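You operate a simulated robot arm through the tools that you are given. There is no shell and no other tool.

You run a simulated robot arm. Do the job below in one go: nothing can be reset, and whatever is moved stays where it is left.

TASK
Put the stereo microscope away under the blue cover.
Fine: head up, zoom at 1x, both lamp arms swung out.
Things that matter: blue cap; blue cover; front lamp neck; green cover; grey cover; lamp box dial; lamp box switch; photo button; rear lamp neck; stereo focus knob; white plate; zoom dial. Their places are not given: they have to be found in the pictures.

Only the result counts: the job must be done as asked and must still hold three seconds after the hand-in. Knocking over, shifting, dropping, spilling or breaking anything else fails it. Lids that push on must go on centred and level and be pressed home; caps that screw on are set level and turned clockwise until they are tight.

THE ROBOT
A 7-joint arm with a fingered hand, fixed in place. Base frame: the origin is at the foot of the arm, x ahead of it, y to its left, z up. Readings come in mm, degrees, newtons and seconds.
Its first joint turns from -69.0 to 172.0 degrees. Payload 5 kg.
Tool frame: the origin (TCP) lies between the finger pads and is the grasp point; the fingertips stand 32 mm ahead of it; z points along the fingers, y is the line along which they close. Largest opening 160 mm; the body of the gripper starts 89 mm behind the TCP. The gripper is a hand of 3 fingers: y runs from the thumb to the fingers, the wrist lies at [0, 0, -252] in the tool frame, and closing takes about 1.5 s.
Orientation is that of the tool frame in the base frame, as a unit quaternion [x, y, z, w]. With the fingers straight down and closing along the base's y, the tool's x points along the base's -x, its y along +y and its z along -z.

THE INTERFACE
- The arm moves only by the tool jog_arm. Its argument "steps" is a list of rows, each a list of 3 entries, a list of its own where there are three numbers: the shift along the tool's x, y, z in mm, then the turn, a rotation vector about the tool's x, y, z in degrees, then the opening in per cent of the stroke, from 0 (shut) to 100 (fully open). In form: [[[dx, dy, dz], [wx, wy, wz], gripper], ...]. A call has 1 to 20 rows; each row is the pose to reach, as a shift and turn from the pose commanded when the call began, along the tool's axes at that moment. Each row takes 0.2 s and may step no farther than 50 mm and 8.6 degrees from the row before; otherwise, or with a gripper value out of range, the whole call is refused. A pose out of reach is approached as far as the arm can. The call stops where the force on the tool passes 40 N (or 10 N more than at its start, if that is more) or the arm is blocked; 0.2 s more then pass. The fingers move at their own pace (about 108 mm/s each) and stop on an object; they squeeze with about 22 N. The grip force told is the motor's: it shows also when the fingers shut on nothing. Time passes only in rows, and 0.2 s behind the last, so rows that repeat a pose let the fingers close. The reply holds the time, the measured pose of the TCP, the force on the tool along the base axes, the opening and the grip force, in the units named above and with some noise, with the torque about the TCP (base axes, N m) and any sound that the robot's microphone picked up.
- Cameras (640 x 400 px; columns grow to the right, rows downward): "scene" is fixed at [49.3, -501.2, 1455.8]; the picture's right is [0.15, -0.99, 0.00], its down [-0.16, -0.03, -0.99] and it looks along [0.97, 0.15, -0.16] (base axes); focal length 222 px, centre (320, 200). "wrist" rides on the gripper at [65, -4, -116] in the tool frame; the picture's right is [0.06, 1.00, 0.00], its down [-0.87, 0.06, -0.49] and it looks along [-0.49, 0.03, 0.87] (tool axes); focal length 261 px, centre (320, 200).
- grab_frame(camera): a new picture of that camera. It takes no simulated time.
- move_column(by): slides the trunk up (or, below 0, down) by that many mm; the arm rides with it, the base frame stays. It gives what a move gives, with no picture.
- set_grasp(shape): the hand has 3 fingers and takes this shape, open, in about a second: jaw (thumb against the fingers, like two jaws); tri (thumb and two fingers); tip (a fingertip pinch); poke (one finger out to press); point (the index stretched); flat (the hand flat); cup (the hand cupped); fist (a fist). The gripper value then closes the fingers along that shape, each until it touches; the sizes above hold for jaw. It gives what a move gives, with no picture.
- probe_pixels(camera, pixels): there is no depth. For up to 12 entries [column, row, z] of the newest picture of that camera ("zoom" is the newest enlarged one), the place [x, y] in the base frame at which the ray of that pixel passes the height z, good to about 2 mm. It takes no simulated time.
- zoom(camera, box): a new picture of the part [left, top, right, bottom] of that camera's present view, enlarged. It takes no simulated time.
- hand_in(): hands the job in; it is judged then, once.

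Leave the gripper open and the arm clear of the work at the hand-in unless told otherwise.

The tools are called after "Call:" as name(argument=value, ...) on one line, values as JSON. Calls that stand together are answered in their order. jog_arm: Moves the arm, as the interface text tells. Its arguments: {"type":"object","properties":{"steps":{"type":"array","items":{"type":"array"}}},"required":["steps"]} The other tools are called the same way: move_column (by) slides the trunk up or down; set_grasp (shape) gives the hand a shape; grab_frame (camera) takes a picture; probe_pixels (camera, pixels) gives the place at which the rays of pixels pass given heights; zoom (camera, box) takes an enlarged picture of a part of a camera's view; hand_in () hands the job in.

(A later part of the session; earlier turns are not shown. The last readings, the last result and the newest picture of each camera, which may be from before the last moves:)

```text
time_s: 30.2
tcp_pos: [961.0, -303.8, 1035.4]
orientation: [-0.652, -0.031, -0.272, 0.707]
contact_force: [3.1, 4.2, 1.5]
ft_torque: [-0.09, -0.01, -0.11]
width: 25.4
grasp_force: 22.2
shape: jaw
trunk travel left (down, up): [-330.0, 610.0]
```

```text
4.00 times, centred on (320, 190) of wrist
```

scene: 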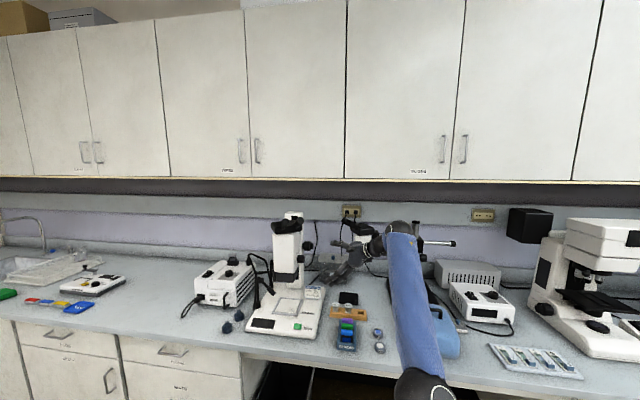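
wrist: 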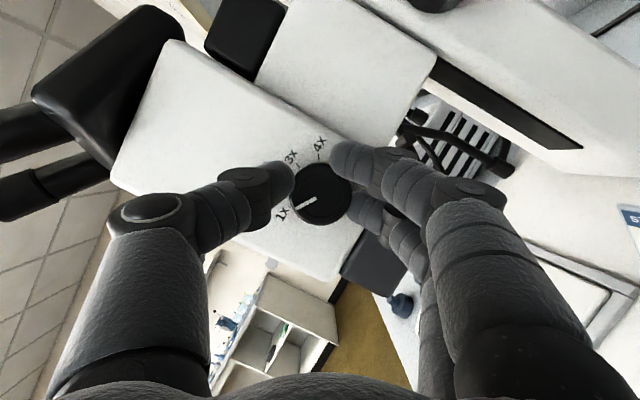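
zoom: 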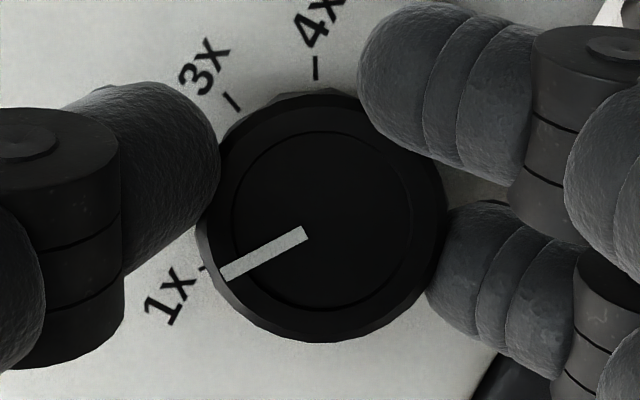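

The line now points at 1x. Opening the fingers and backing straight off.

Call:
jog_arm(steps=[[[0, 0, 0], [0, 0, 0], 50], [[0, 0, 0], [0, 0, 0], 50], [[0, 0, 0], [0, 0, 0], 50], [[10.3, 0, -28.2], [0, 0, 0], 50], [[20.5, 0, -56.4], [0, 0, 0], 50], [[30.8, 0, -84.6], [0, 0, 0], 50], [[41, 0, -112.8], [0, 0, 0], 50]])

Call:
grab_frame(camera="wrist")

Call:
zoom(camera="wrist", box=[270, 130, 370, 220])

```text
time_s: 31.8
tcp_pos: [962.7, -423.2, 1035.7]
orientation: [-0.653, -0.032, -0.273, 0.706]
contact_force: [-0.4, 0.4, -1.4]
ft_torque: [0.0, -0.02, 0.01]
width: 79.0
grasp_force: 0.1
shape: jaw
trunk travel left (down, up): [-330.0, 610.0]
```

```text
taken
```

wrist: 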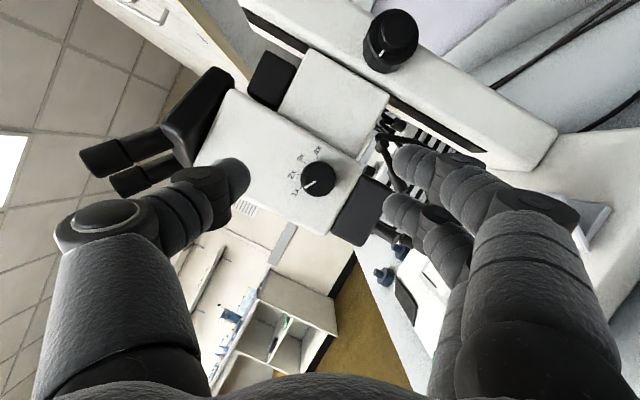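

```text
4.44 times, centred on (320, 175) of wrist
```

zoom: 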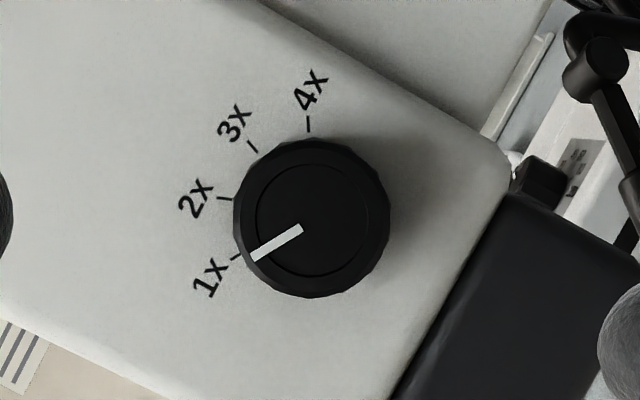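

Zoom is at 1x, confirmed. Now the focus knob at wrist (390,42). Zooming in to locate it precisely.

Call:
zoom(camera="wrist", box=[340, 0, 440, 90])

Call:
zoom(camera="scene", box=[270, 205, 370, 285])

```text
4.44 times, centred on (390, 45) of wrist
```

zoom: 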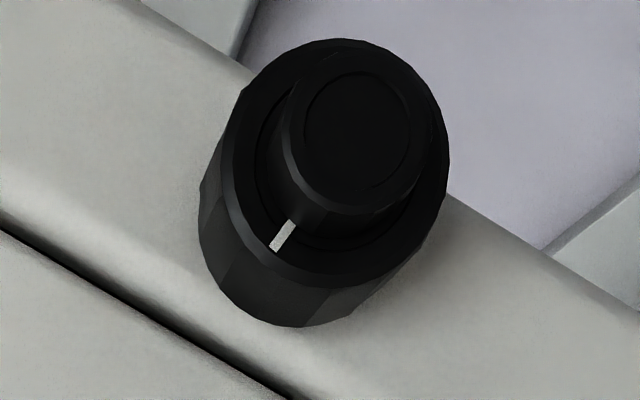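

```text
5.00 times, centred on (320, 245) of scene
```

zoom: 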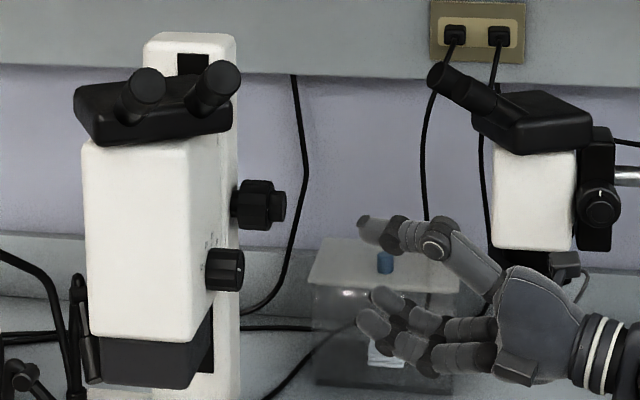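

The focus knob's outer face is at about (1115,-302,1037), big part ~50 mm across. I turn the hand back to the middle position (+25° about the dial axis), then make it 30° oblique.

Call:
jog_arm(steps=[[[0, 0, 0], [-2.85, 0, 7.83], 62], [[0, 0, 0], [-5.7, 0, 15.67], 62], [[0, 0, 0], [-8.55, 0, 23.5], 62]])

Call:
jog_arm(steps=[[[0, 0, 0], [0, 5, 0], 62], [[0, 0, 0], [0, 10, 0], 62], [[0, 0, 0], [0, 10, 0], 62]])

```text
time_s: 32.6
tcp_pos: [963.1, -424.4, 1035.2]
orientation: [-0.696, 0.124, -0.123, 0.697]
contact_force: [0.4, 0.0, -0.4]
ft_torque: [-0.01, 0.04, 0.03]
width: 98.7
grasp_force: 0.0
shape: jaw
trunk travel left (down, up): [-330.0, 610.0]
```

```text
time_s: 33.4
tcp_pos: [962.3, -424.8, 1035.5]
orientation: [-0.682, 0.183, -0.184, 0.683]
contact_force: [0.2, -0.3, 0.0]
ft_torque: [0.03, 0.01, 0.02]
width: 98.5
grasp_force: 0.0
shape: jaw
trunk travel left (down, up): [-330.0, 610.0]
```

Moving to a standoff (1050,-400,1037) near the focus knob and looking again.

Call:
jog_arm(steps=[[[21.2, -0.5, 21.9], [0, 0, 0], 62], [[42.5, -1, 43.8], [0, 0, 0], 62], [[63.7, -1.5, 65.7], [0, 0, 0], 62], [[63.7, -1.5, 65.7], [0, 0, 0], 62]])

Call:
grab_frame(camera="wrist")

Call:
grab_frame(camera="scene")

```text
time_s: 34.4
tcp_pos: [1052.0, -399.0, 1035.4]
orientation: [-0.682, 0.183, -0.183, 0.684]
contact_force: [0.8, 0.0, -0.1]
ft_torque: [0.02, -0.04, 0.01]
width: 98.7
grasp_force: 0.0
shape: jaw
trunk travel left (down, up): [-330.0, 610.0]
```

```text
taken
```

wrist: 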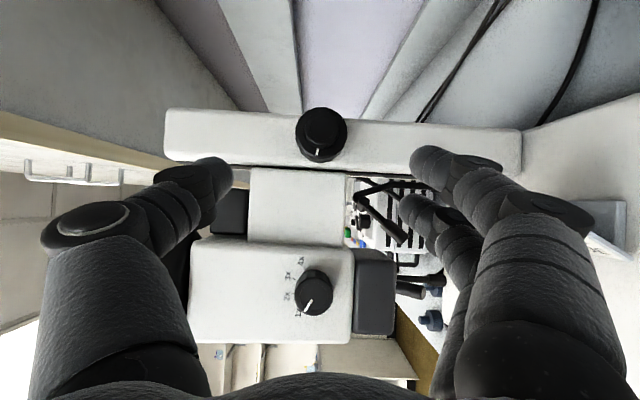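

```text
taken
```

scene: 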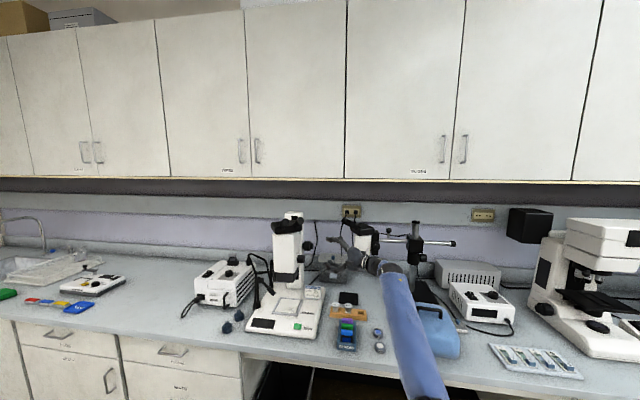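

The view is square on: image left is up. The focus knob is at (322,135); the head carriage spans columns 248–345. Advancing along the hand axis onto the knob.

Call:
jog_arm(steps=[[[1.8, 0, 29], [0, 0, 0], 62], [[3.7, 0, 58.1], [0, 0, 0], 62], [[5.5, 0, 87], [0, 0, 0], 62], [[6.6, 0, 104], [0, 0, 0], 62], [[7.4, 0, 116.2], [0, 0, 0], 62], [[7.4, 0, 116.2], [0, 0, 0], 62]])

Call:
grab_frame(camera="wrist")

```text
time_s: 35.8
tcp_pos: [1115.9, -302.9, 1035.5]
orientation: [-0.682, 0.184, -0.184, 0.683]
contact_force: [-0.6, -0.4, -0.2]
ft_torque: [-0.02, 0.03, 0.01]
width: 99.1
grasp_force: 0.1
shape: jaw
trunk travel left (down, up): [-330.0, 610.0]
```

```text
taken
```

wrist: 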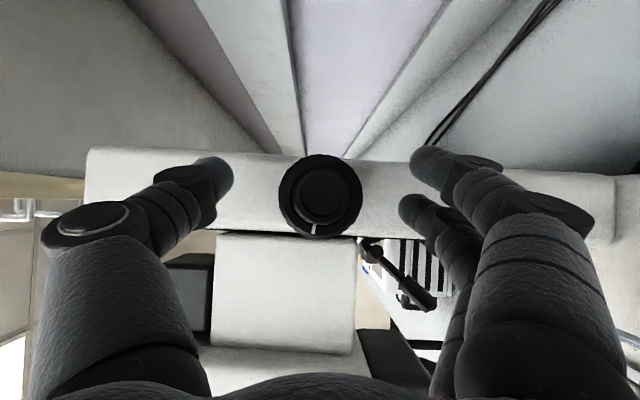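

Knob centred at (321,194). Closing on it, then a trial turn of 40°.

Call:
jog_arm(steps=[[[0, 0, 0], [0, 0, 0], 40], [[0, 0, 0], [0, 0, 0], 25], [[0, 0, 0], [0, 0, 0], 15], [[0, 0, 0], [0, 0, 0], 15], [[0, 0, 0], [0, 0, 0], 15], [[0, 0, 0], [0, 0, 0], 15]])

Call:
jog_arm(steps=[[[0, 0, 0], [4, 0, -6.93], 15], [[0, 0, 0], [8, 0, -13.86], 15], [[0, 0, 0], [12, 0, -20.8], 15], [[0, 0, 0], [16, 0, -27.7], 15], [[0, 0, 0], [20, 0, -34.6], 15], [[0, 0, 0], [20, 0, -34.6], 15]])

Call:
grab_frame(camera="wrist")

Call:
grab_frame(camera="scene")

Call:
zoom(camera="scene", box=[240, 205, 340, 305])

```text
time_s: 37.2
tcp_pos: [1115.7, -303.9, 1036.3]
orientation: [0.683, -0.184, 0.184, -0.683]
contact_force: [6.8, -1.6, 0.6]
ft_torque: [0.0, 0.01, -0.21]
width: 35.1
grasp_force: 22.4
shape: jaw
trunk travel left (down, up): [-330.0, 610.0]
```

```text
time_s: 38.6
tcp_pos: [1116.0, -303.6, 1035.5]
orientation: [-0.578, -0.061, -0.406, 0.705]
contact_force: [0.2, -5.4, -4.3]
ft_torque: [-0.11, 0.01, -0.13]
width: 35.1
grasp_force: 22.1
shape: jaw
trunk travel left (down, up): [-330.0, 610.0]
```

```text
taken
```

wrist: 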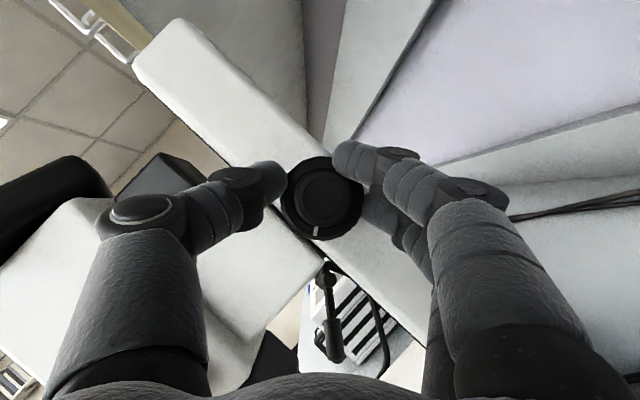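

```text
taken
```

scene: 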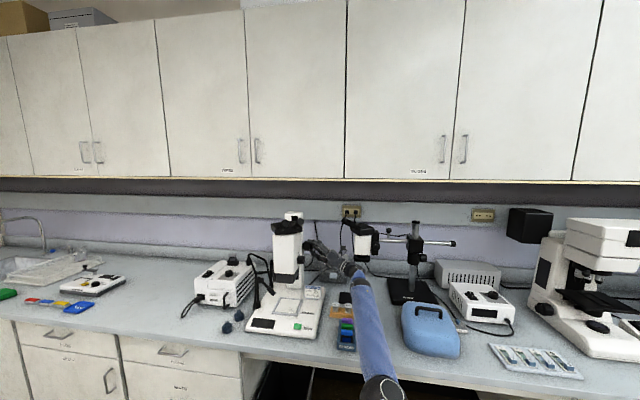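

```text
4.00 times, centred on (290, 255) of scene
```

zoom: 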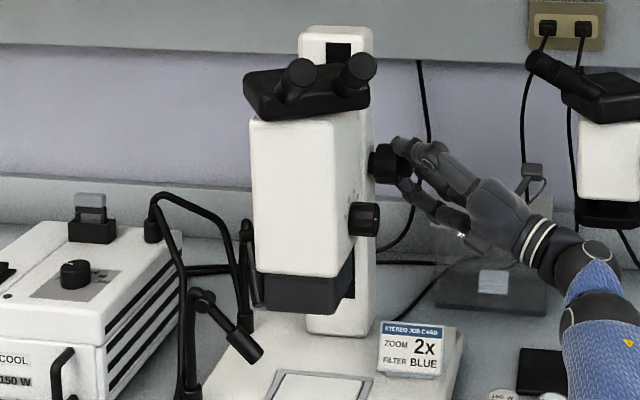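

The head seems to have moved down very slightly (zoom dial row 259.0→259.7). I'll turn the other way by 80° and compare with the same zoom box.

Call:
jog_arm(steps=[[[0, 0, 0], [-4, 0, 6.93], 15], [[0, 0, 0], [-8, 0, 13.86], 15], [[0, 0, 0], [-12, 0, 20.8], 15], [[0, 0, 0], [-16, 0, 27.7], 15], [[0, 0, 0], [-20, 0, 34.6], 15], [[0, 0, 0], [-24, 0, 41.6], 15], [[0, 0, 0], [-28, 0, 48.5], 15], [[0, 0, 0], [-32, 0, 55.4], 15], [[0, 0, 0], [-36, 0, 62.4], 15], [[0, 0, 0], [-40, 0, 69.3], 15], [[0, 0, 0], [-40, 0, 69.3], 15]])

Call:
grab_frame(camera="wrist")

Call:
zoom(camera="scene", box=[240, 205, 340, 305])

```text
time_s: 41.0
tcp_pos: [1116.2, -304.1, 1035.0]
orientation: [0.703, -0.407, -0.062, -0.579]
contact_force: [14.2, -8.3, -0.2]
ft_torque: [0.17, -0.03, -0.59]
width: 34.3
grasp_force: 22.1
shape: jaw
trunk travel left (down, up): [-330.0, 610.0]
```

```text
taken
```

wrist: 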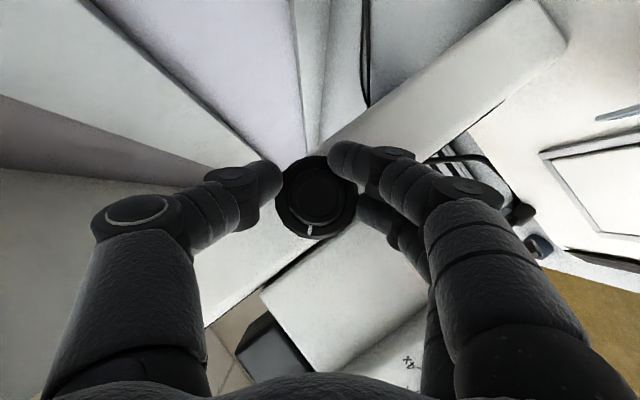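

```text
4.00 times, centred on (290, 255) of scene
```

zoom: 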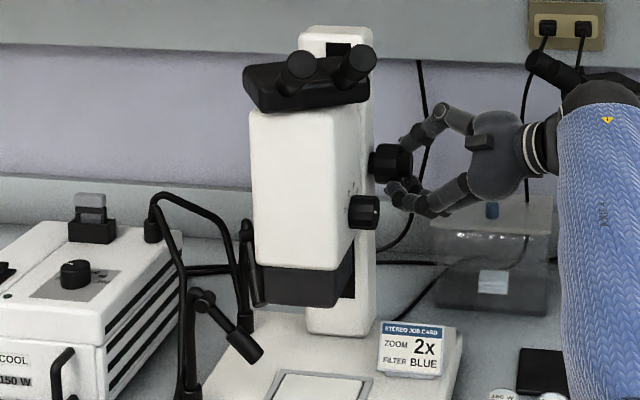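

Turning clockwise (as seen from the right) raises the head: about 8 mm for 80°. I'll release, swing back 100°, regrip and turn again, watching for the end stop.

Call:
jog_arm(steps=[[[0, 0, 0], [0, 0, 0], 55], [[0, 0, 0], [0, 0, 0], 55], [[15, 0, -26], [0, 0, 0], 55], [[15, 0, -26], [4.17, 0, -7.22], 55], [[15, 0, -26], [8.33, 0, -14.43], 55], [[15, 0, -26], [12.5, 0, -21.65], 55], [[15, 0, -26], [16.67, 0, -28.87], 55], [[15, 0, -26], [20.83, 0, -36.08], 55], [[15, 0, -26], [25, 0, -43.3], 55], [[15, 0, -26], [29.17, 0, -50.5], 55], [[15, 0, -26], [33.33, 0, -57.7], 55], [[15, 0, -26], [37.5, 0, -64.95], 55], [[15, 0, -26], [41.67, 0, -72.2], 55], [[15, 0, -26], [45.83, 0, -79.4], 55], [[15, 0, -26], [50, 0, -86.6], 55], [[0, 0, 0], [50, 0, -86.6], 55], [[0, 0, 0], [50, 0, -86.6], 15], [[0, 0, 0], [50, 0, -86.6], 15], [[0, 0, 0], [50, 0, -86.6], 15], [[0, 0, 0], [50, 0, -86.6], 15]])

Call:
grab_frame(camera="wrist")

```text
time_s: 45.2
tcp_pos: [1112.9, -303.2, 1040.1]
orientation: [-0.498, -0.182, -0.501, 0.684]
contact_force: [8.0, -8.8, 13.2]
ft_torque: [0.39, -0.13, -0.22]
width: 27.8
grasp_force: 21.6
shape: jaw
trunk travel left (down, up): [-330.0, 610.0]
```

```text
taken
```

wrist: 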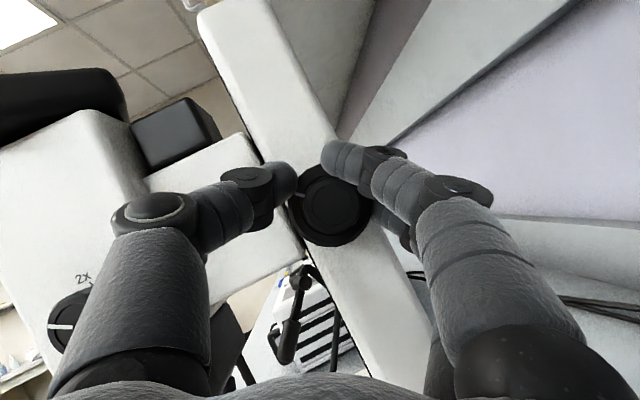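

The pinch is off-centre (TCP at 1113, z 1040). I'll open, check the pose, and recentre.

Call:
jog_arm(steps=[[[0, 0, 0], [0, 0, 0], 50], [[0, 0, 0], [0, 0, 0], 50], [[0, 0, 0], [0, 0, 0], 50]])

Call:
grab_frame(camera="wrist")

Call:
zoom(camera="scene", box=[240, 205, 340, 305])

```text
time_s: 46.0
tcp_pos: [1113.6, -300.2, 1039.4]
orientation: [-0.499, -0.185, -0.5, 0.683]
contact_force: [0.3, -0.1, -0.3]
ft_torque: [0.01, 0.02, -0.01]
width: 79.6
grasp_force: 0.0
shape: jaw
trunk travel left (down, up): [-330.0, 610.0]
```

```text
taken
```

wrist: 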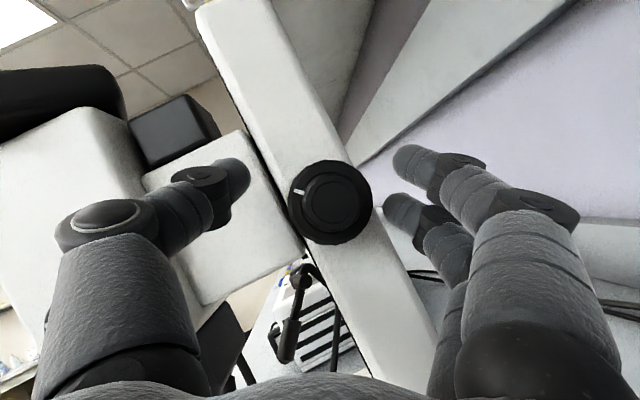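

```text
4.00 times, centred on (290, 255) of scene
```

zoom: 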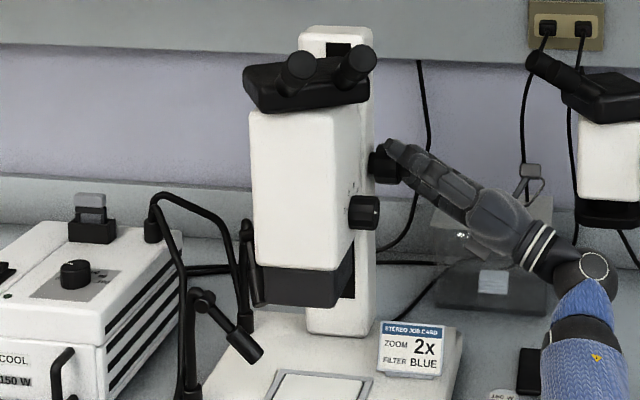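

The commanded pose was ~5 mm off. Correcting by (+2.4,−2.8,−4), closing, then turning +100°.

Call:
jog_arm(steps=[[[-0.6, 4.1, -3.5], [0, 0, 0], 50], [[-0.6, 4.1, -3.5], [0, 0, 0], 15], [[-0.6, 4.1, -3.5], [0, 0, 0], 15], [[-0.6, 4.1, -3.5], [0, 0, 0], 15], [[-0.6, 4.1, -3.5], [0, 0, 0], 15], [[-0.6, 4.1, -3.5], [0, 0, 0], 15]])

Call:
grab_frame(camera="wrist")

```text
time_s: 47.4
tcp_pos: [1113.1, -304.0, 1039.0]
orientation: [-0.498, -0.185, -0.502, 0.682]
contact_force: [6.4, -4.0, 11.9]
ft_torque: [0.33, -0.07, -0.13]
width: 28.9
grasp_force: 21.7
shape: jaw
trunk travel left (down, up): [-330.0, 610.0]
```

```text
taken
```

wrist: 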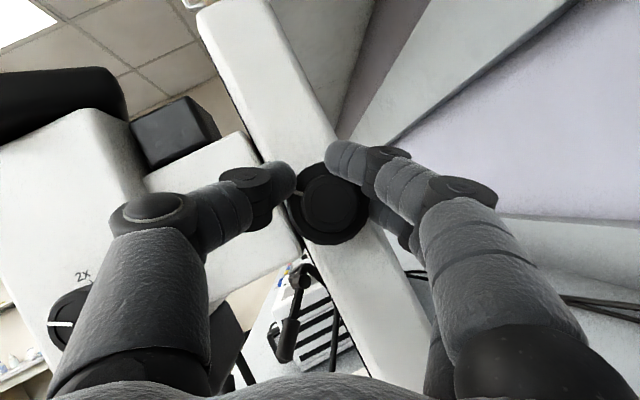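

The fingers are oblique, so at the knob's depth they sit ~9 mm off. I'll open and shift the TCP by 9 mm to compensate (target 1113, −303, 1027).

Call:
jog_arm(steps=[[[0, 0, 0], [0, 0, 0], 50], [[0, 0, 0], [0, 0, 0], 50], [[0, 0, 0], [0, 0, 0], 50]])

```text
time_s: 48.2
tcp_pos: [1113.1, -303.3, 1037.3]
orientation: [-0.499, -0.185, -0.501, 0.683]
contact_force: [0.7, 0.2, -0.1]
ft_torque: [0.0, -0.01, -0.01]
width: 79.4
grasp_force: 0.1
shape: jaw
trunk travel left (down, up): [-330.0, 610.0]
```

Call:
jog_arm(steps=[[[-8, 4.9, -4.3], [0, 0, 0], 50], [[-8, 4.9, -4.3], [0, 0, 0], 50], [[-8, 4.9, -4.3], [0, 0, 0], 15], [[-8, 4.9, -4.3], [0, 0, 0], 15], [[-8, 4.9, -4.3], [0, 0, 0], 15], [[-8, 4.9, -4.3], [0, 0, 0], 15], [[-8, 4.9, -4.3], [0, 0, 0], 15]])

Call:
grab_frame(camera="wrist")

```text
time_s: 49.8
tcp_pos: [1109.4, -303.7, 1038.7]
orientation: [-0.498, -0.187, -0.504, 0.681]
contact_force: [6.6, -10.0, 3.7]
ft_torque: [0.11, -0.06, -0.48]
width: 36.3
grasp_force: 22.0
shape: jaw
trunk travel left (down, up): [-330.0, 610.0]
```

```text
taken
```

wrist: 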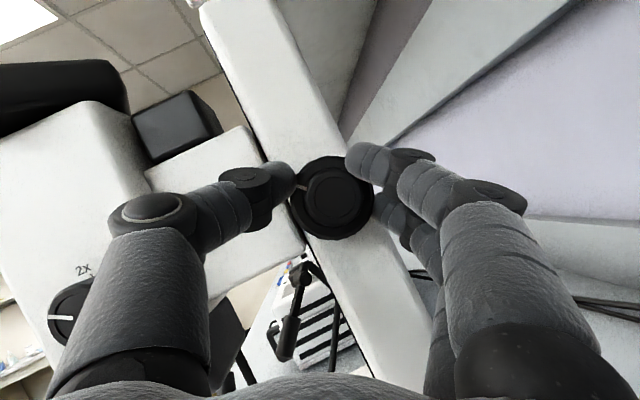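

The grip now straddles the knob. Turning +100° clockwise about the knob's axis with compensating shifts.

Call:
jog_arm(steps=[[[0.1, -1.3, 0.1], [-4.17, 0, 7.22], 15], [[0.3, -2.6, 0.2], [-8.33, 0, 14.43], 15], [[0.7, -3.8, 0.4], [-12.5, 0, 21.65], 15], [[1.3, -4.9, 0.7], [-16.67, 0, 28.87], 15], [[2, -6, 1.1], [-20.83, 0, 36.08], 15], [[2.8, -6.9, 1.6], [-25, 0, 43.3], 15], [[3.7, -7.7, 2.1], [-29.17, 0, 50.5], 15], [[4.7, -8.3, 2.7], [-33.33, 0, 57.7], 15], [[5.8, -8.7, 3.3], [-37.5, 0, 64.95], 15], [[6.9, -8.9, 4], [-41.67, 0, 72.2], 15], [[8, -9, 4.6], [-45.83, 0, 79.4], 15], [[9.2, -8.9, 5.3], [-50, 0, 86.6], 15], [[9.2, -8.9, 5.3], [-50, 0, 86.6], 15]])

Call:
grab_frame(camera="wrist")

Call:
zoom(camera="scene", box=[240, 205, 340, 305])

```text
time_s: 50.2
tcp_pos: [1113.2, -306.9, 1036.1]
orientation: [-0.511, -0.161, -0.49, 0.688]
contact_force: [1.7, -11.7, 6.5]
ft_torque: [0.43, 0.01, 0.25]
width: 32.1
grasp_force: 22.1
shape: jaw
trunk travel left (down, up): [-330.0, 610.0]
stopped in row 1: the force on the tool passed its limit at 60 N (the readings are from after the stop); the commanded pose is now the measured one
```

```text
taken
```

wrist: 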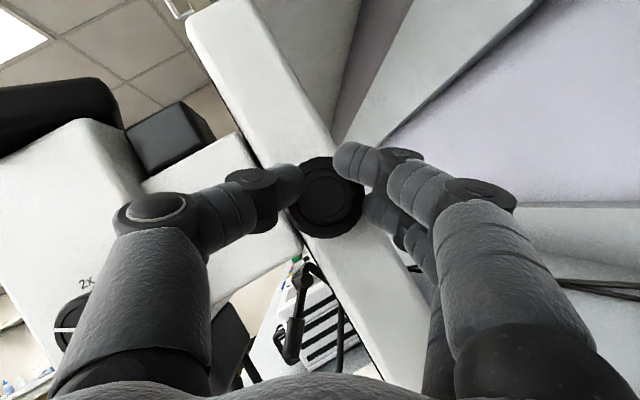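

```text
4.00 times, centred on (290, 255) of scene
```

zoom: 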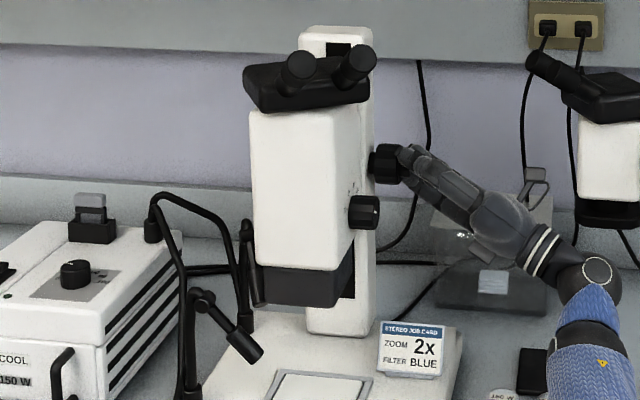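

The force limit tripped at the first step, and the commanded pose is now the measured one (1113,-307,1036). I'll turn from here without shifts, in smaller steps.

Call:
jog_arm(steps=[[[0, 0, 0], [-1.5, 0, 2.6], 15], [[0, 0, 0], [-4, 0, 6.93], 15], [[0, 0, 0], [-7.5, 0, 13], 15], [[0, 0, 0], [-11, 0, 19.05], 15], [[0, 0, 0], [-14.5, 0, 25.1], 15], [[0, 0, 0], [-18, 0, 31.2], 15], [[0, 0, 0], [-21.5, 0, 37.2], 15], [[0, 0, 0], [-25, 0, 43.3], 15], [[0, 0, 0], [-28.5, 0, 49.4], 15], [[0, 0, 0], [-32, 0, 55.4], 15], [[0, 0, 0], [-35.5, 0, 61.5], 15], [[0, 0, 0], [-39, 0, 67.5], 15], [[0, 0, 0], [-42.5, 0, 73.6], 15], [[0, 0, 0], [-46, 0, 79.7], 15], [[0, 0, 0], [-48, 0, 83.1], 15]])

Call:
grab_frame(camera="wrist")

Call:
zoom(camera="scene", box=[240, 205, 340, 305])

```text
time_s: 52.6
tcp_pos: [1114.7, -307.6, 1034.9]
orientation: [0.696, -0.265, 0.102, -0.659]
contact_force: [-4.8, -14.9, 15.8]
ft_torque: [0.46, -0.39, -0.09]
width: 33.7
grasp_force: 22.2
shape: jaw
trunk travel left (down, up): [-330.0, 610.0]
stopped in row 12: the force on the tool passed its limit at 41 N (the readings are from after the stop); the commanded pose is now the measured one
```

```text
taken
```

wrist: 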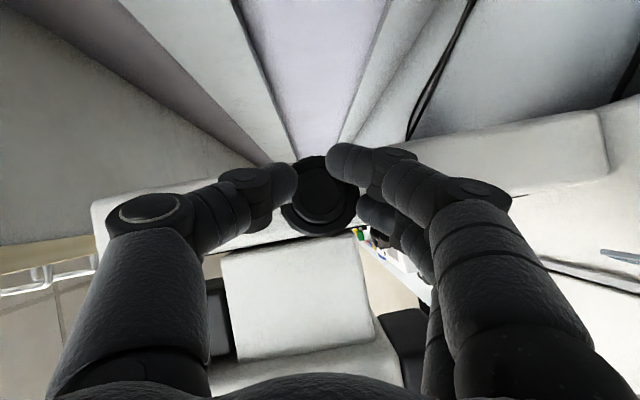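

```text
4.00 times, centred on (290, 255) of scene
```

zoom: 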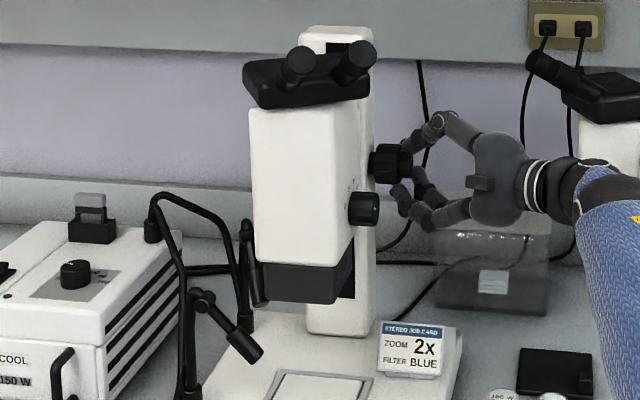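

The head went up another ~4 mm, then the force limit tripped — maybe slip, maybe an end stop. I'll release and back off to look at the carriage and column.

Call:
jog_arm(steps=[[[0, 0, 0], [0, 0, 0], 62], [[0, 0, 0], [0, 0, 0], 62], [[0, 0, 0], [0, 0, 0], 62], [[0, 0, -30], [0, 0, 0], 62], [[0, 0, -70], [0, 0, 0], 62], [[0, 0, -110], [0, 0, 0], 62], [[0, 0, -110], [0, 0, 0], 62]])

Call:
grab_frame(camera="wrist")

Call:
zoom(camera="wrist", box=[140, 60, 560, 320])

Call:
zoom(camera="scene", box=[270, 200, 330, 250])

```text
time_s: 54.2
tcp_pos: [1061.3, -399.0, 1043.5]
orientation: [0.697, -0.267, 0.1, -0.658]
contact_force: [-0.6, 0.4, -0.1]
ft_torque: [-0.02, -0.02, -0.01]
width: 98.9
grasp_force: 0.1
shape: jaw
trunk travel left (down, up): [-330.0, 610.0]
```

```text
taken
```

wrist: 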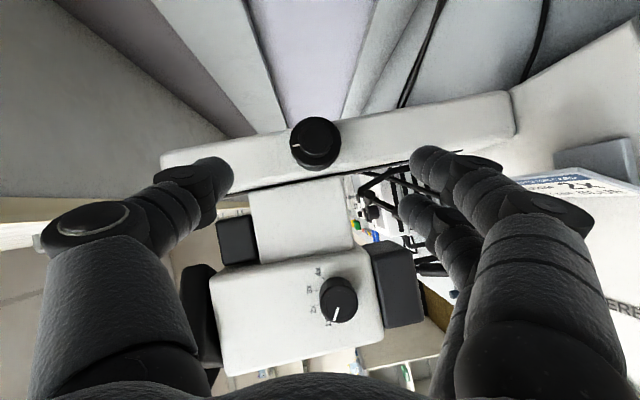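

```text
1.52 times, centred on (350, 190) of wrist
```

zoom: 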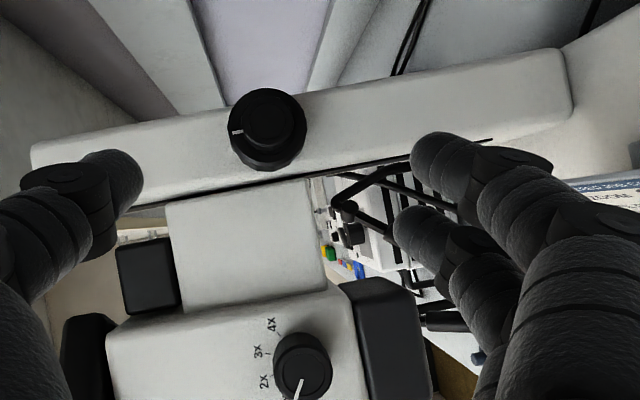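

```text
8.00 times, centred on (300, 225) of scene
```

zoom: 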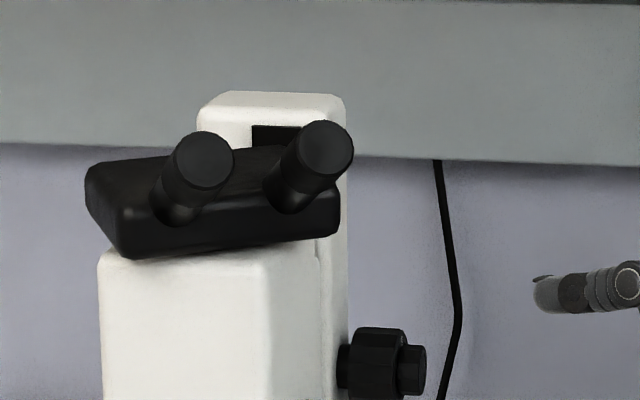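

There is still slot above the carriage, so the head can go further up. I'll swing the hand back at the standoff to −45° for a well-centred new grip.

Call:
jog_arm(steps=[[[0, 0, 0], [4.18, 0, -7.24], 62], [[0, 0, 0], [8.36, 0, -14.5], 62], [[0, 0, 0], [12.5, 0, -21.7], 62], [[0, 0, 0], [16.7, 0, -29], 62], [[0, 0, 0], [20.9, 0, -36.2], 62], [[0, 0, 0], [25.1, 0, -43.4], 62], [[0, 0, 0], [29.25, 0, -50.7], 62], [[0, 0, 0], [29.25, 0, -50.7], 62]])

Call:
grab_frame(camera="wrist")

```text
time_s: 56.0
tcp_pos: [1063.8, -400.8, 1043.6]
orientation: [-0.56, -0.088, -0.431, 0.702]
contact_force: [0.3, -0.1, 0.0]
ft_torque: [0.01, 0.02, 0.02]
width: 98.8
grasp_force: 0.1
shape: jaw
trunk travel left (down, up): [-330.0, 610.0]
```

```text
taken
```

wrist: 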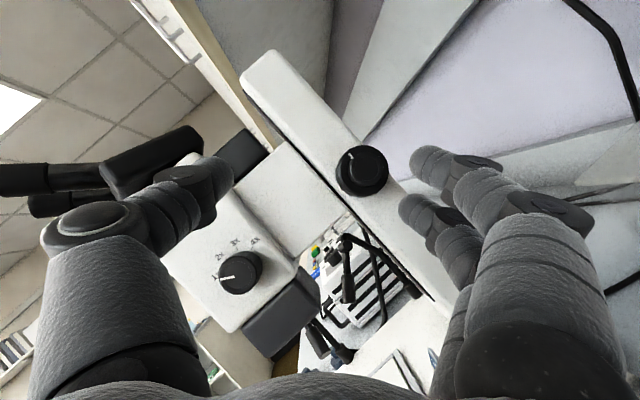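

Orientation is right. Moving onto the knob, offset to allow for the finger tilt (TCP 1111,−304,1029), still open.

Call:
jog_arm(steps=[[[-7.2, 10.9, 23.9], [0, 0, 0], 58], [[-14.3, 21.8, 47.7], [0, 0, 0], 58], [[-21.5, 32.7, 71.5], [0, 0, 0], 58], [[-25, 38.2, 83.5], [0, 0, 0], 58], [[-28.6, 43.6, 95.4], [0, 0, 0], 58], [[-28.6, 43.6, 95.4], [0, 0, 0], 58], [[-28.6, 43.6, 95.4], [0, 0, 0], 58]])

Call:
grab_frame(camera="wrist")

```text
time_s: 57.6
tcp_pos: [1110.7, -304.1, 1028.6]
orientation: [-0.56, -0.086, -0.431, 0.702]
contact_force: [0.4, -0.6, -0.2]
ft_torque: [-0.01, 0.0, 0.01]
width: 93.6
grasp_force: 0.0
shape: jaw
trunk travel left (down, up): [-330.0, 610.0]
```

```text
taken
```

wrist: 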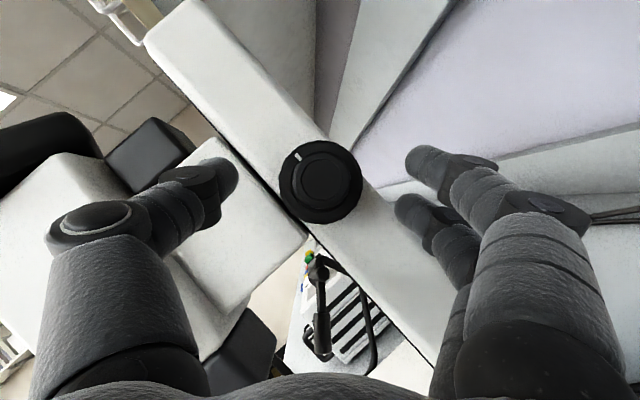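

Knob centred between thumb and fingers. Closing.

Call:
jog_arm(steps=[[[0, 0, 0], [0, 0, 0], 40], [[0, 0, 0], [0, 0, 0], 30], [[0, 0, 0], [0, 0, 0], 20], [[0, 0, 0], [0, 0, 0], 15], [[0, 0, 0], [0, 0, 0], 15], [[0, 0, 0], [0, 0, 0], 15]])

Call:
grab_frame(camera="wrist")

```text
time_s: 59.0
tcp_pos: [1110.4, -303.4, 1028.3]
orientation: [-0.56, -0.086, -0.431, 0.702]
contact_force: [1.3, -0.6, 2.2]
ft_torque: [0.08, -0.01, -0.03]
width: 37.4
grasp_force: 22.0
shape: jaw
trunk travel left (down, up): [-330.0, 610.0]
```

```text
taken
```

wrist: 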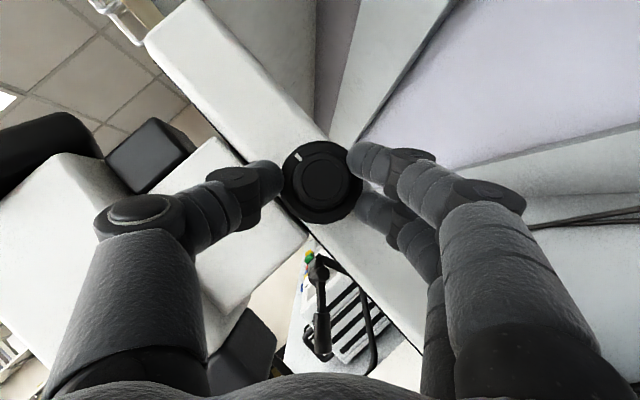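

A clean, centred grip with almost no side force. Turning +90° clockwise with matched shifts.

Call:
jog_arm(steps=[[[0.1, -1.1, 0], [-3.75, 0, 6.5], 15], [[0.25, -2.2, 0.1], [-7.5, 0, 13], 15], [[0.6, -3.3, 0.3], [-11.25, 0, 19.5], 15], [[1, -4.3, 0.6], [-15, 0, 26], 15], [[1.5, -5.2, 0.9], [-18.75, 0, 32.5], 15], [[2.2, -6, 1.2], [-22.5, 0, 39], 15], [[2.9, -6.7, 1.7], [-26.25, 0, 45.5], 15], [[3.7, -7.4, 2.1], [-30, 0, 52], 15], [[4.6, -7.9, 2.6], [-33.75, 0, 58.5], 15], [[5.5, -8.2, 3.2], [-37.5, 0, 65], 15], [[6.4, -8.4, 3.7], [-41.25, 0, 71.4], 15], [[7.4, -8.5, 4.3], [-45, 0, 77.9], 15], [[7.4, -8.5, 4.3], [-45, 0, 77.9], 15]])

Call:
grab_frame(camera="wrist")

Call:
zoom(camera="scene", box=[240, 205, 340, 305])

```text
time_s: 61.8
tcp_pos: [1108.2, -306.1, 1042.2]
orientation: [0.697, -0.435, -0.094, -0.563]
contact_force: [-1.6, -23.6, 18.7]
ft_torque: [0.42, -1.02, -0.39]
width: 35.6
grasp_force: 21.8
shape: jaw
trunk travel left (down, up): [-330.0, 610.0]
```

```text
taken
```

wrist: 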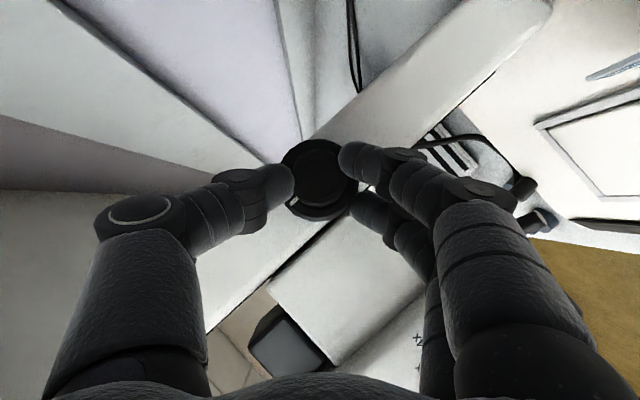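

```text
4.00 times, centred on (290, 255) of scene
```

zoom: 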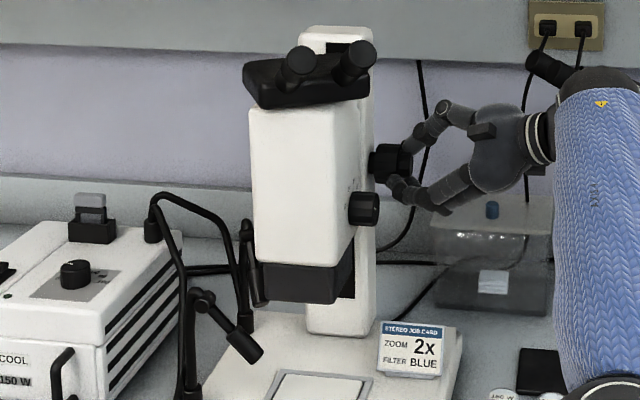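

The head did not rise any more (dial row 209 vs 208) and the knob slipped in the fingers against ~1 N·m: the upper end stop is reached. Releasing and backing off.

Call:
jog_arm(steps=[[[0, 0, 0], [0, 0, 0], 62], [[0, 0, 0], [0, 0, 0], 62], [[0, 0, 0], [0, 0, 0], 62], [[0, 0, -30], [0, 0, 0], 62], [[0, 0, -70], [0, 0, 0], 62], [[0, 0, -110], [0, 0, 0], 62], [[0, 0, -150], [0, 0, 0], 62]])

Call:
grab_frame(camera="wrist")

Call:
zoom(camera="scene", box=[240, 205, 340, 305])

```text
time_s: 63.4
tcp_pos: [1057.0, -433.4, 1091.9]
orientation: [0.698, -0.434, -0.094, -0.562]
contact_force: [-0.8, 0.0, 0.7]
ft_torque: [-0.04, -0.01, 0.02]
width: 98.7
grasp_force: 0.0
shape: jaw
trunk travel left (down, up): [-330.0, 610.0]
```

```text
taken
```

wrist: 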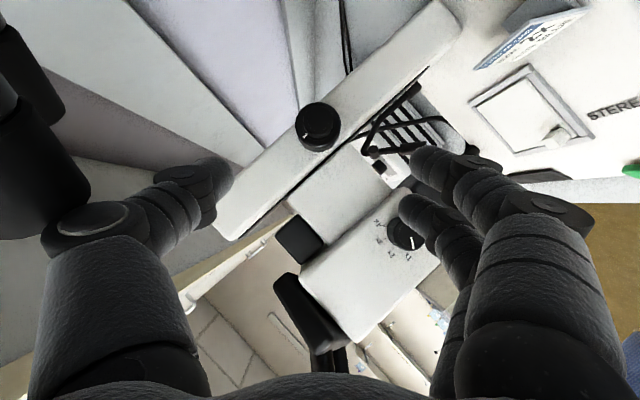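

```text
4.00 times, centred on (290, 255) of scene
```

zoom: 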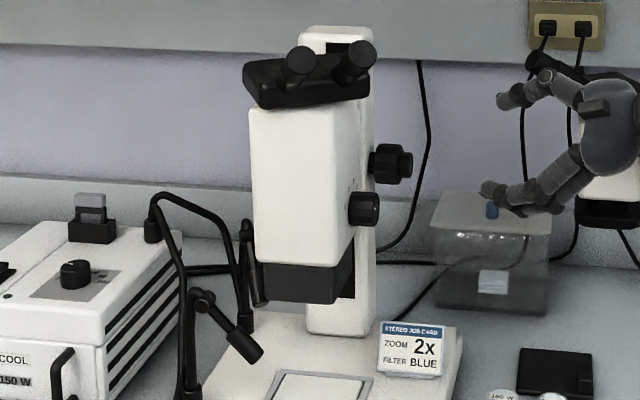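

Head is up. Next the lamp necks on the left side of the foot. I retreat to the front (x≈607) first.

Call:
jog_arm(steps=[[[-30.4, 28.5, -17.8], [0, 0, 0], 62], [[-60.7, 57, -35.6], [0, 0, 0], 62], [[-91, 85.5, -53.4], [0, 0, 0], 62], [[-121.4, 114, -71.2], [0, 0, 0], 62], [[-151.8, 142.5, -89], [0, 0, 0], 62], [[-182.1, 171, -106.8], [0, 0, 0], 62], [[-212.5, 199.5, -124.6], [0, 0, 0], 62], [[-242.8, 228, -142.4], [0, 0, 0], 62], [[-273.2, 256.5, -160.2], [0, 0, 0], 62], [[-303.5, 285, -178], [0, 0, 0], 62]])

Call:
grab_frame(camera="scene")

Call:
zoom(camera="scene", box=[230, 240, 310, 330])

```text
time_s: 65.6
tcp_pos: [606.9, -431.6, 1145.1]
orientation: [0.698, -0.434, -0.096, -0.561]
contact_force: [0.2, 1.0, 0.6]
ft_torque: [-0.05, -0.01, 0.01]
width: 98.9
grasp_force: 0.1
shape: jaw
trunk travel left (down, up): [-330.0, 610.0]
```

```text
taken
```

scene: 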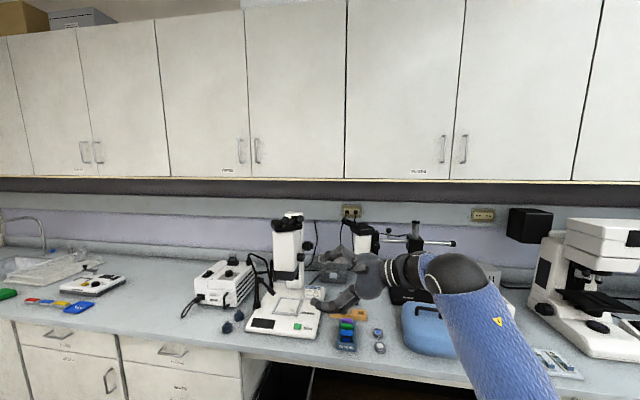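

```text
4.44 times, centred on (270, 285) of scene
```

zoom: 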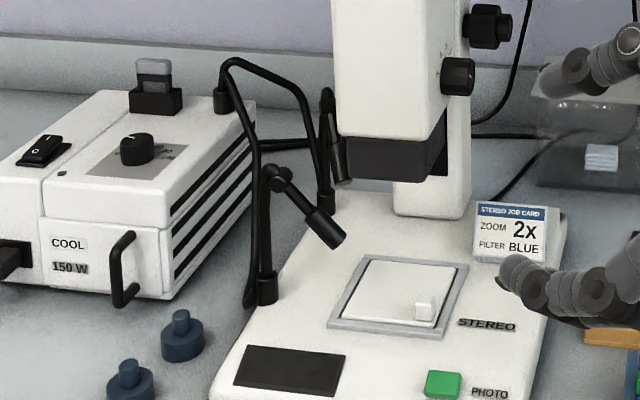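

The lamps are clear in the scene zoom: front post base (266,290), top (268,170), lamp tip (333,237); rear post base (325,195), top (328,95), tip (341,180). Probing these places at likely heights.

Call:
probe_pixels(camera="zoom", pixels=[[266, 300, 785], [266, 300, 775], [325, 208, 785], [333, 237, 830], [333, 237, 860], [268, 172, 920], [268, 172, 890], [328, 92, 920], [341, 180, 830], [341, 180, 860]])

```text
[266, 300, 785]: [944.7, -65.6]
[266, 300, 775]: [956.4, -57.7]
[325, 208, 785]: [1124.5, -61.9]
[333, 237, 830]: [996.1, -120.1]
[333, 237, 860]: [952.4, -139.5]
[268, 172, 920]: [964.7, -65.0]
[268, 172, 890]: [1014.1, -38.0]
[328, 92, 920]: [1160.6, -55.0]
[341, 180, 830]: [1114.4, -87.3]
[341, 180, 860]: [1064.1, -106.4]
```

Front post stands at about (945,-66) with its lamp reaching right to (932,-150,875); rear post at (1124,-62), lamp pointing front-right. Plan: pinch the lamp barrel from above-left and swing it. First I turn the hand to pointing down in steps.

Call:
jog_arm(steps=[[[0, 0, 0], [0, 7.5, 0], 62], [[0, 0, 0], [0, 15, 0], 62], [[0, 0, 0], [0, 22.5, 0], 62], [[0, 0, 0], [0, 30, 0], 62], [[0, 0, 0], [0, 37.5, 0], 62], [[0, 0, 0], [0, 45, 0], 62], [[0, 0, 0], [0, 52.5, 0], 62], [[0, 0, 0], [0, 60, 0], 62]])

Call:
jog_arm(steps=[[[0, 0, 0], [-7.5, 0, 0], 62], [[0, 0, 0], [-15, 0, 0], 62], [[0, 0, 0], [-22.5, 0, 0], 62], [[0, 0, 0], [-30, 0, 0], 62], [[0, 0, 0], [-37.5, 0, 0], 62], [[0, 0, 0], [-45, 0, 0], 62]])

```text
time_s: 67.6
tcp_pos: [658.0, -428.1, 942.6]
orientation: [-0.687, 0.693, -0.152, 0.155]
contact_force: [0.8, -0.4, -0.2]
ft_torque: [0.0, 0.05, 0.0]
width: 98.9
grasp_force: 0.0
shape: jaw
out of reach, approached as far as the arm can: row 8
trunk travel left (down, up): [-330.0, 610.0]
stopped in row 8: the arm was blocked; the commanded pose is now the measured one
```

```text
time_s: 69.0
tcp_pos: [649.2, -375.8, 901.2]
orientation: [-0.694, 0.701, 0.119, -0.11]
contact_force: [0.1, -0.5, 0.0]
ft_torque: [0.01, -0.01, 0.01]
width: 98.7
grasp_force: 0.0
shape: jaw
out of reach, approached as far as the arm can: row 5, 6
trunk travel left (down, up): [-330.0, 610.0]
```

The arm is too low on the trunk for this pose. Raising the trunk 250 mm, then correcting the orientation.

Call:
move_column(by=250)

Call:
jog_arm(steps=[[[0, 0, 0], [6, 0, 0], 62], [[0, 0, 0], [12, 0, 0], 62], [[0, 0, 0], [18.5, 0, 0], 62], [[0, 0, 0], [18.5, 0, 0], 62]])

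Call:
grab_frame(camera="wrist")

Call:
grab_frame(camera="scene")

```text
time_s: 71.6
tcp_pos: [650.9, -375.6, 1149.1]
orientation: [-0.695, 0.701, 0.119, -0.111]
contact_force: [0.3, -0.6, -0.7]
ft_torque: [-0.02, -0.01, 0.03]
width: 98.8
grasp_force: 0.0
shape: jaw
trunk travel left (down, up): [-580.0, 360.0]
```

```text
time_s: 72.6
tcp_pos: [650.3, -374.7, 1150.1]
orientation: [-0.703, 0.711, 0.004, 0.002]
contact_force: [0.5, 0.6, -0.4]
ft_torque: [-0.03, 0.01, 0.01]
width: 99.1
grasp_force: 0.1
shape: jaw
trunk travel left (down, up): [-580.0, 360.0]
```

```text
taken
```

wrist: 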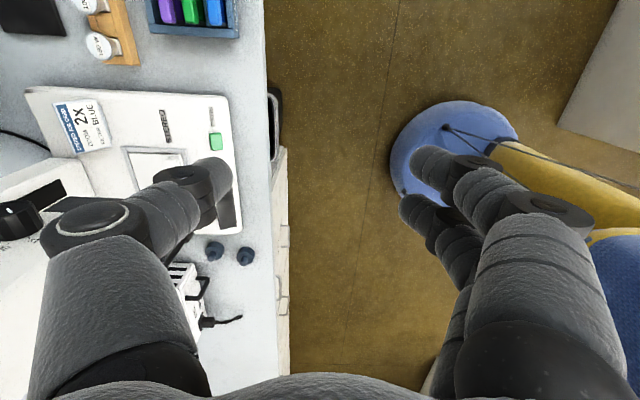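

```text
taken
```

scene: 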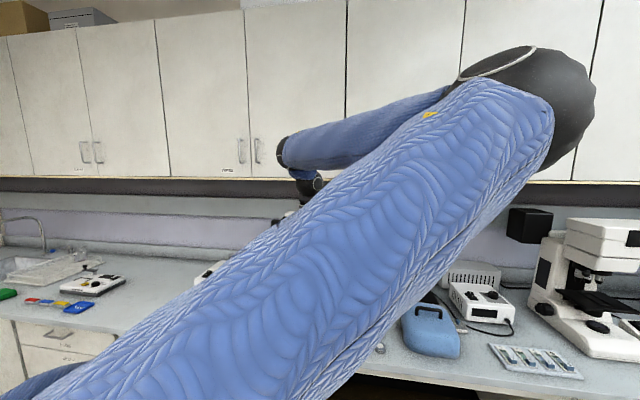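

Hand is straight down now. Moving left to about (760,-60,1100) while tilting 30° so that it leans in from the left.

Call:
jog_arm(steps=[[[-39.4, -13.8, 6.3], [0, 3.75, 0], 62], [[-78.8, -27.5, 12.5], [0, 7.5, 0], 62], [[-118, -41.3, 18.8], [0, 11.25, 0], 62], [[-157.5, -55, 25], [0, 15, 0], 62], [[-196.9, -68.8, 31.3], [0, 18.75, 0], 62], [[-236.3, -82.5, 37.5], [0, 22.5, 0], 62], [[-275.6, -96.3, 43.8], [0, 26.25, 0], 62], [[-315, -110, 50], [0, 30, 0], 62], [[-315, -110, 50], [0, 30, 0], 62]])

Call:
grab_frame(camera="wrist")

Call:
grab_frame(camera="scene")

```text
time_s: 74.6
tcp_pos: [763.6, -60.7, 1102.9]
orientation: [-0.681, 0.687, -0.178, -0.181]
contact_force: [0.2, -0.9, 0.3]
ft_torque: [0.01, 0.0, -0.02]
width: 98.8
grasp_force: 0.0
shape: jaw
trunk travel left (down, up): [-580.0, 360.0]
```

```text
taken
```

wrist: 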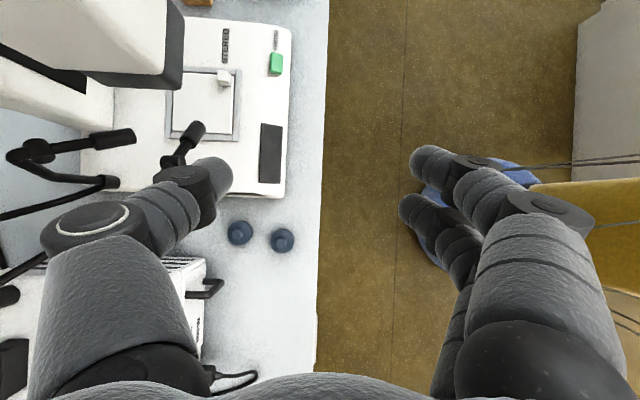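

```text
taken
```

scene: 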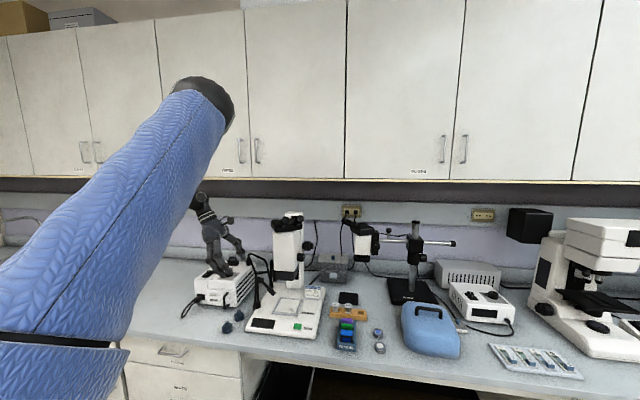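

Now I see both lamps from above-left: rear lamp at (40..130,150), front lamp tip at (190,130). Zooming in.

Call:
zoom(camera="wrist", box=[0, 60, 300, 240])

```text
2.13 times, centred on (150, 150) of wrist
```

zoom: 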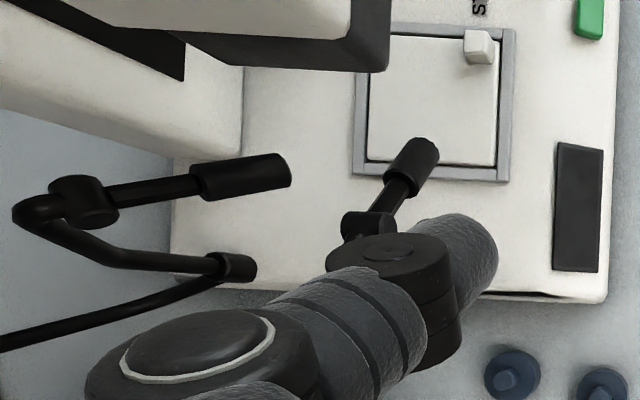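

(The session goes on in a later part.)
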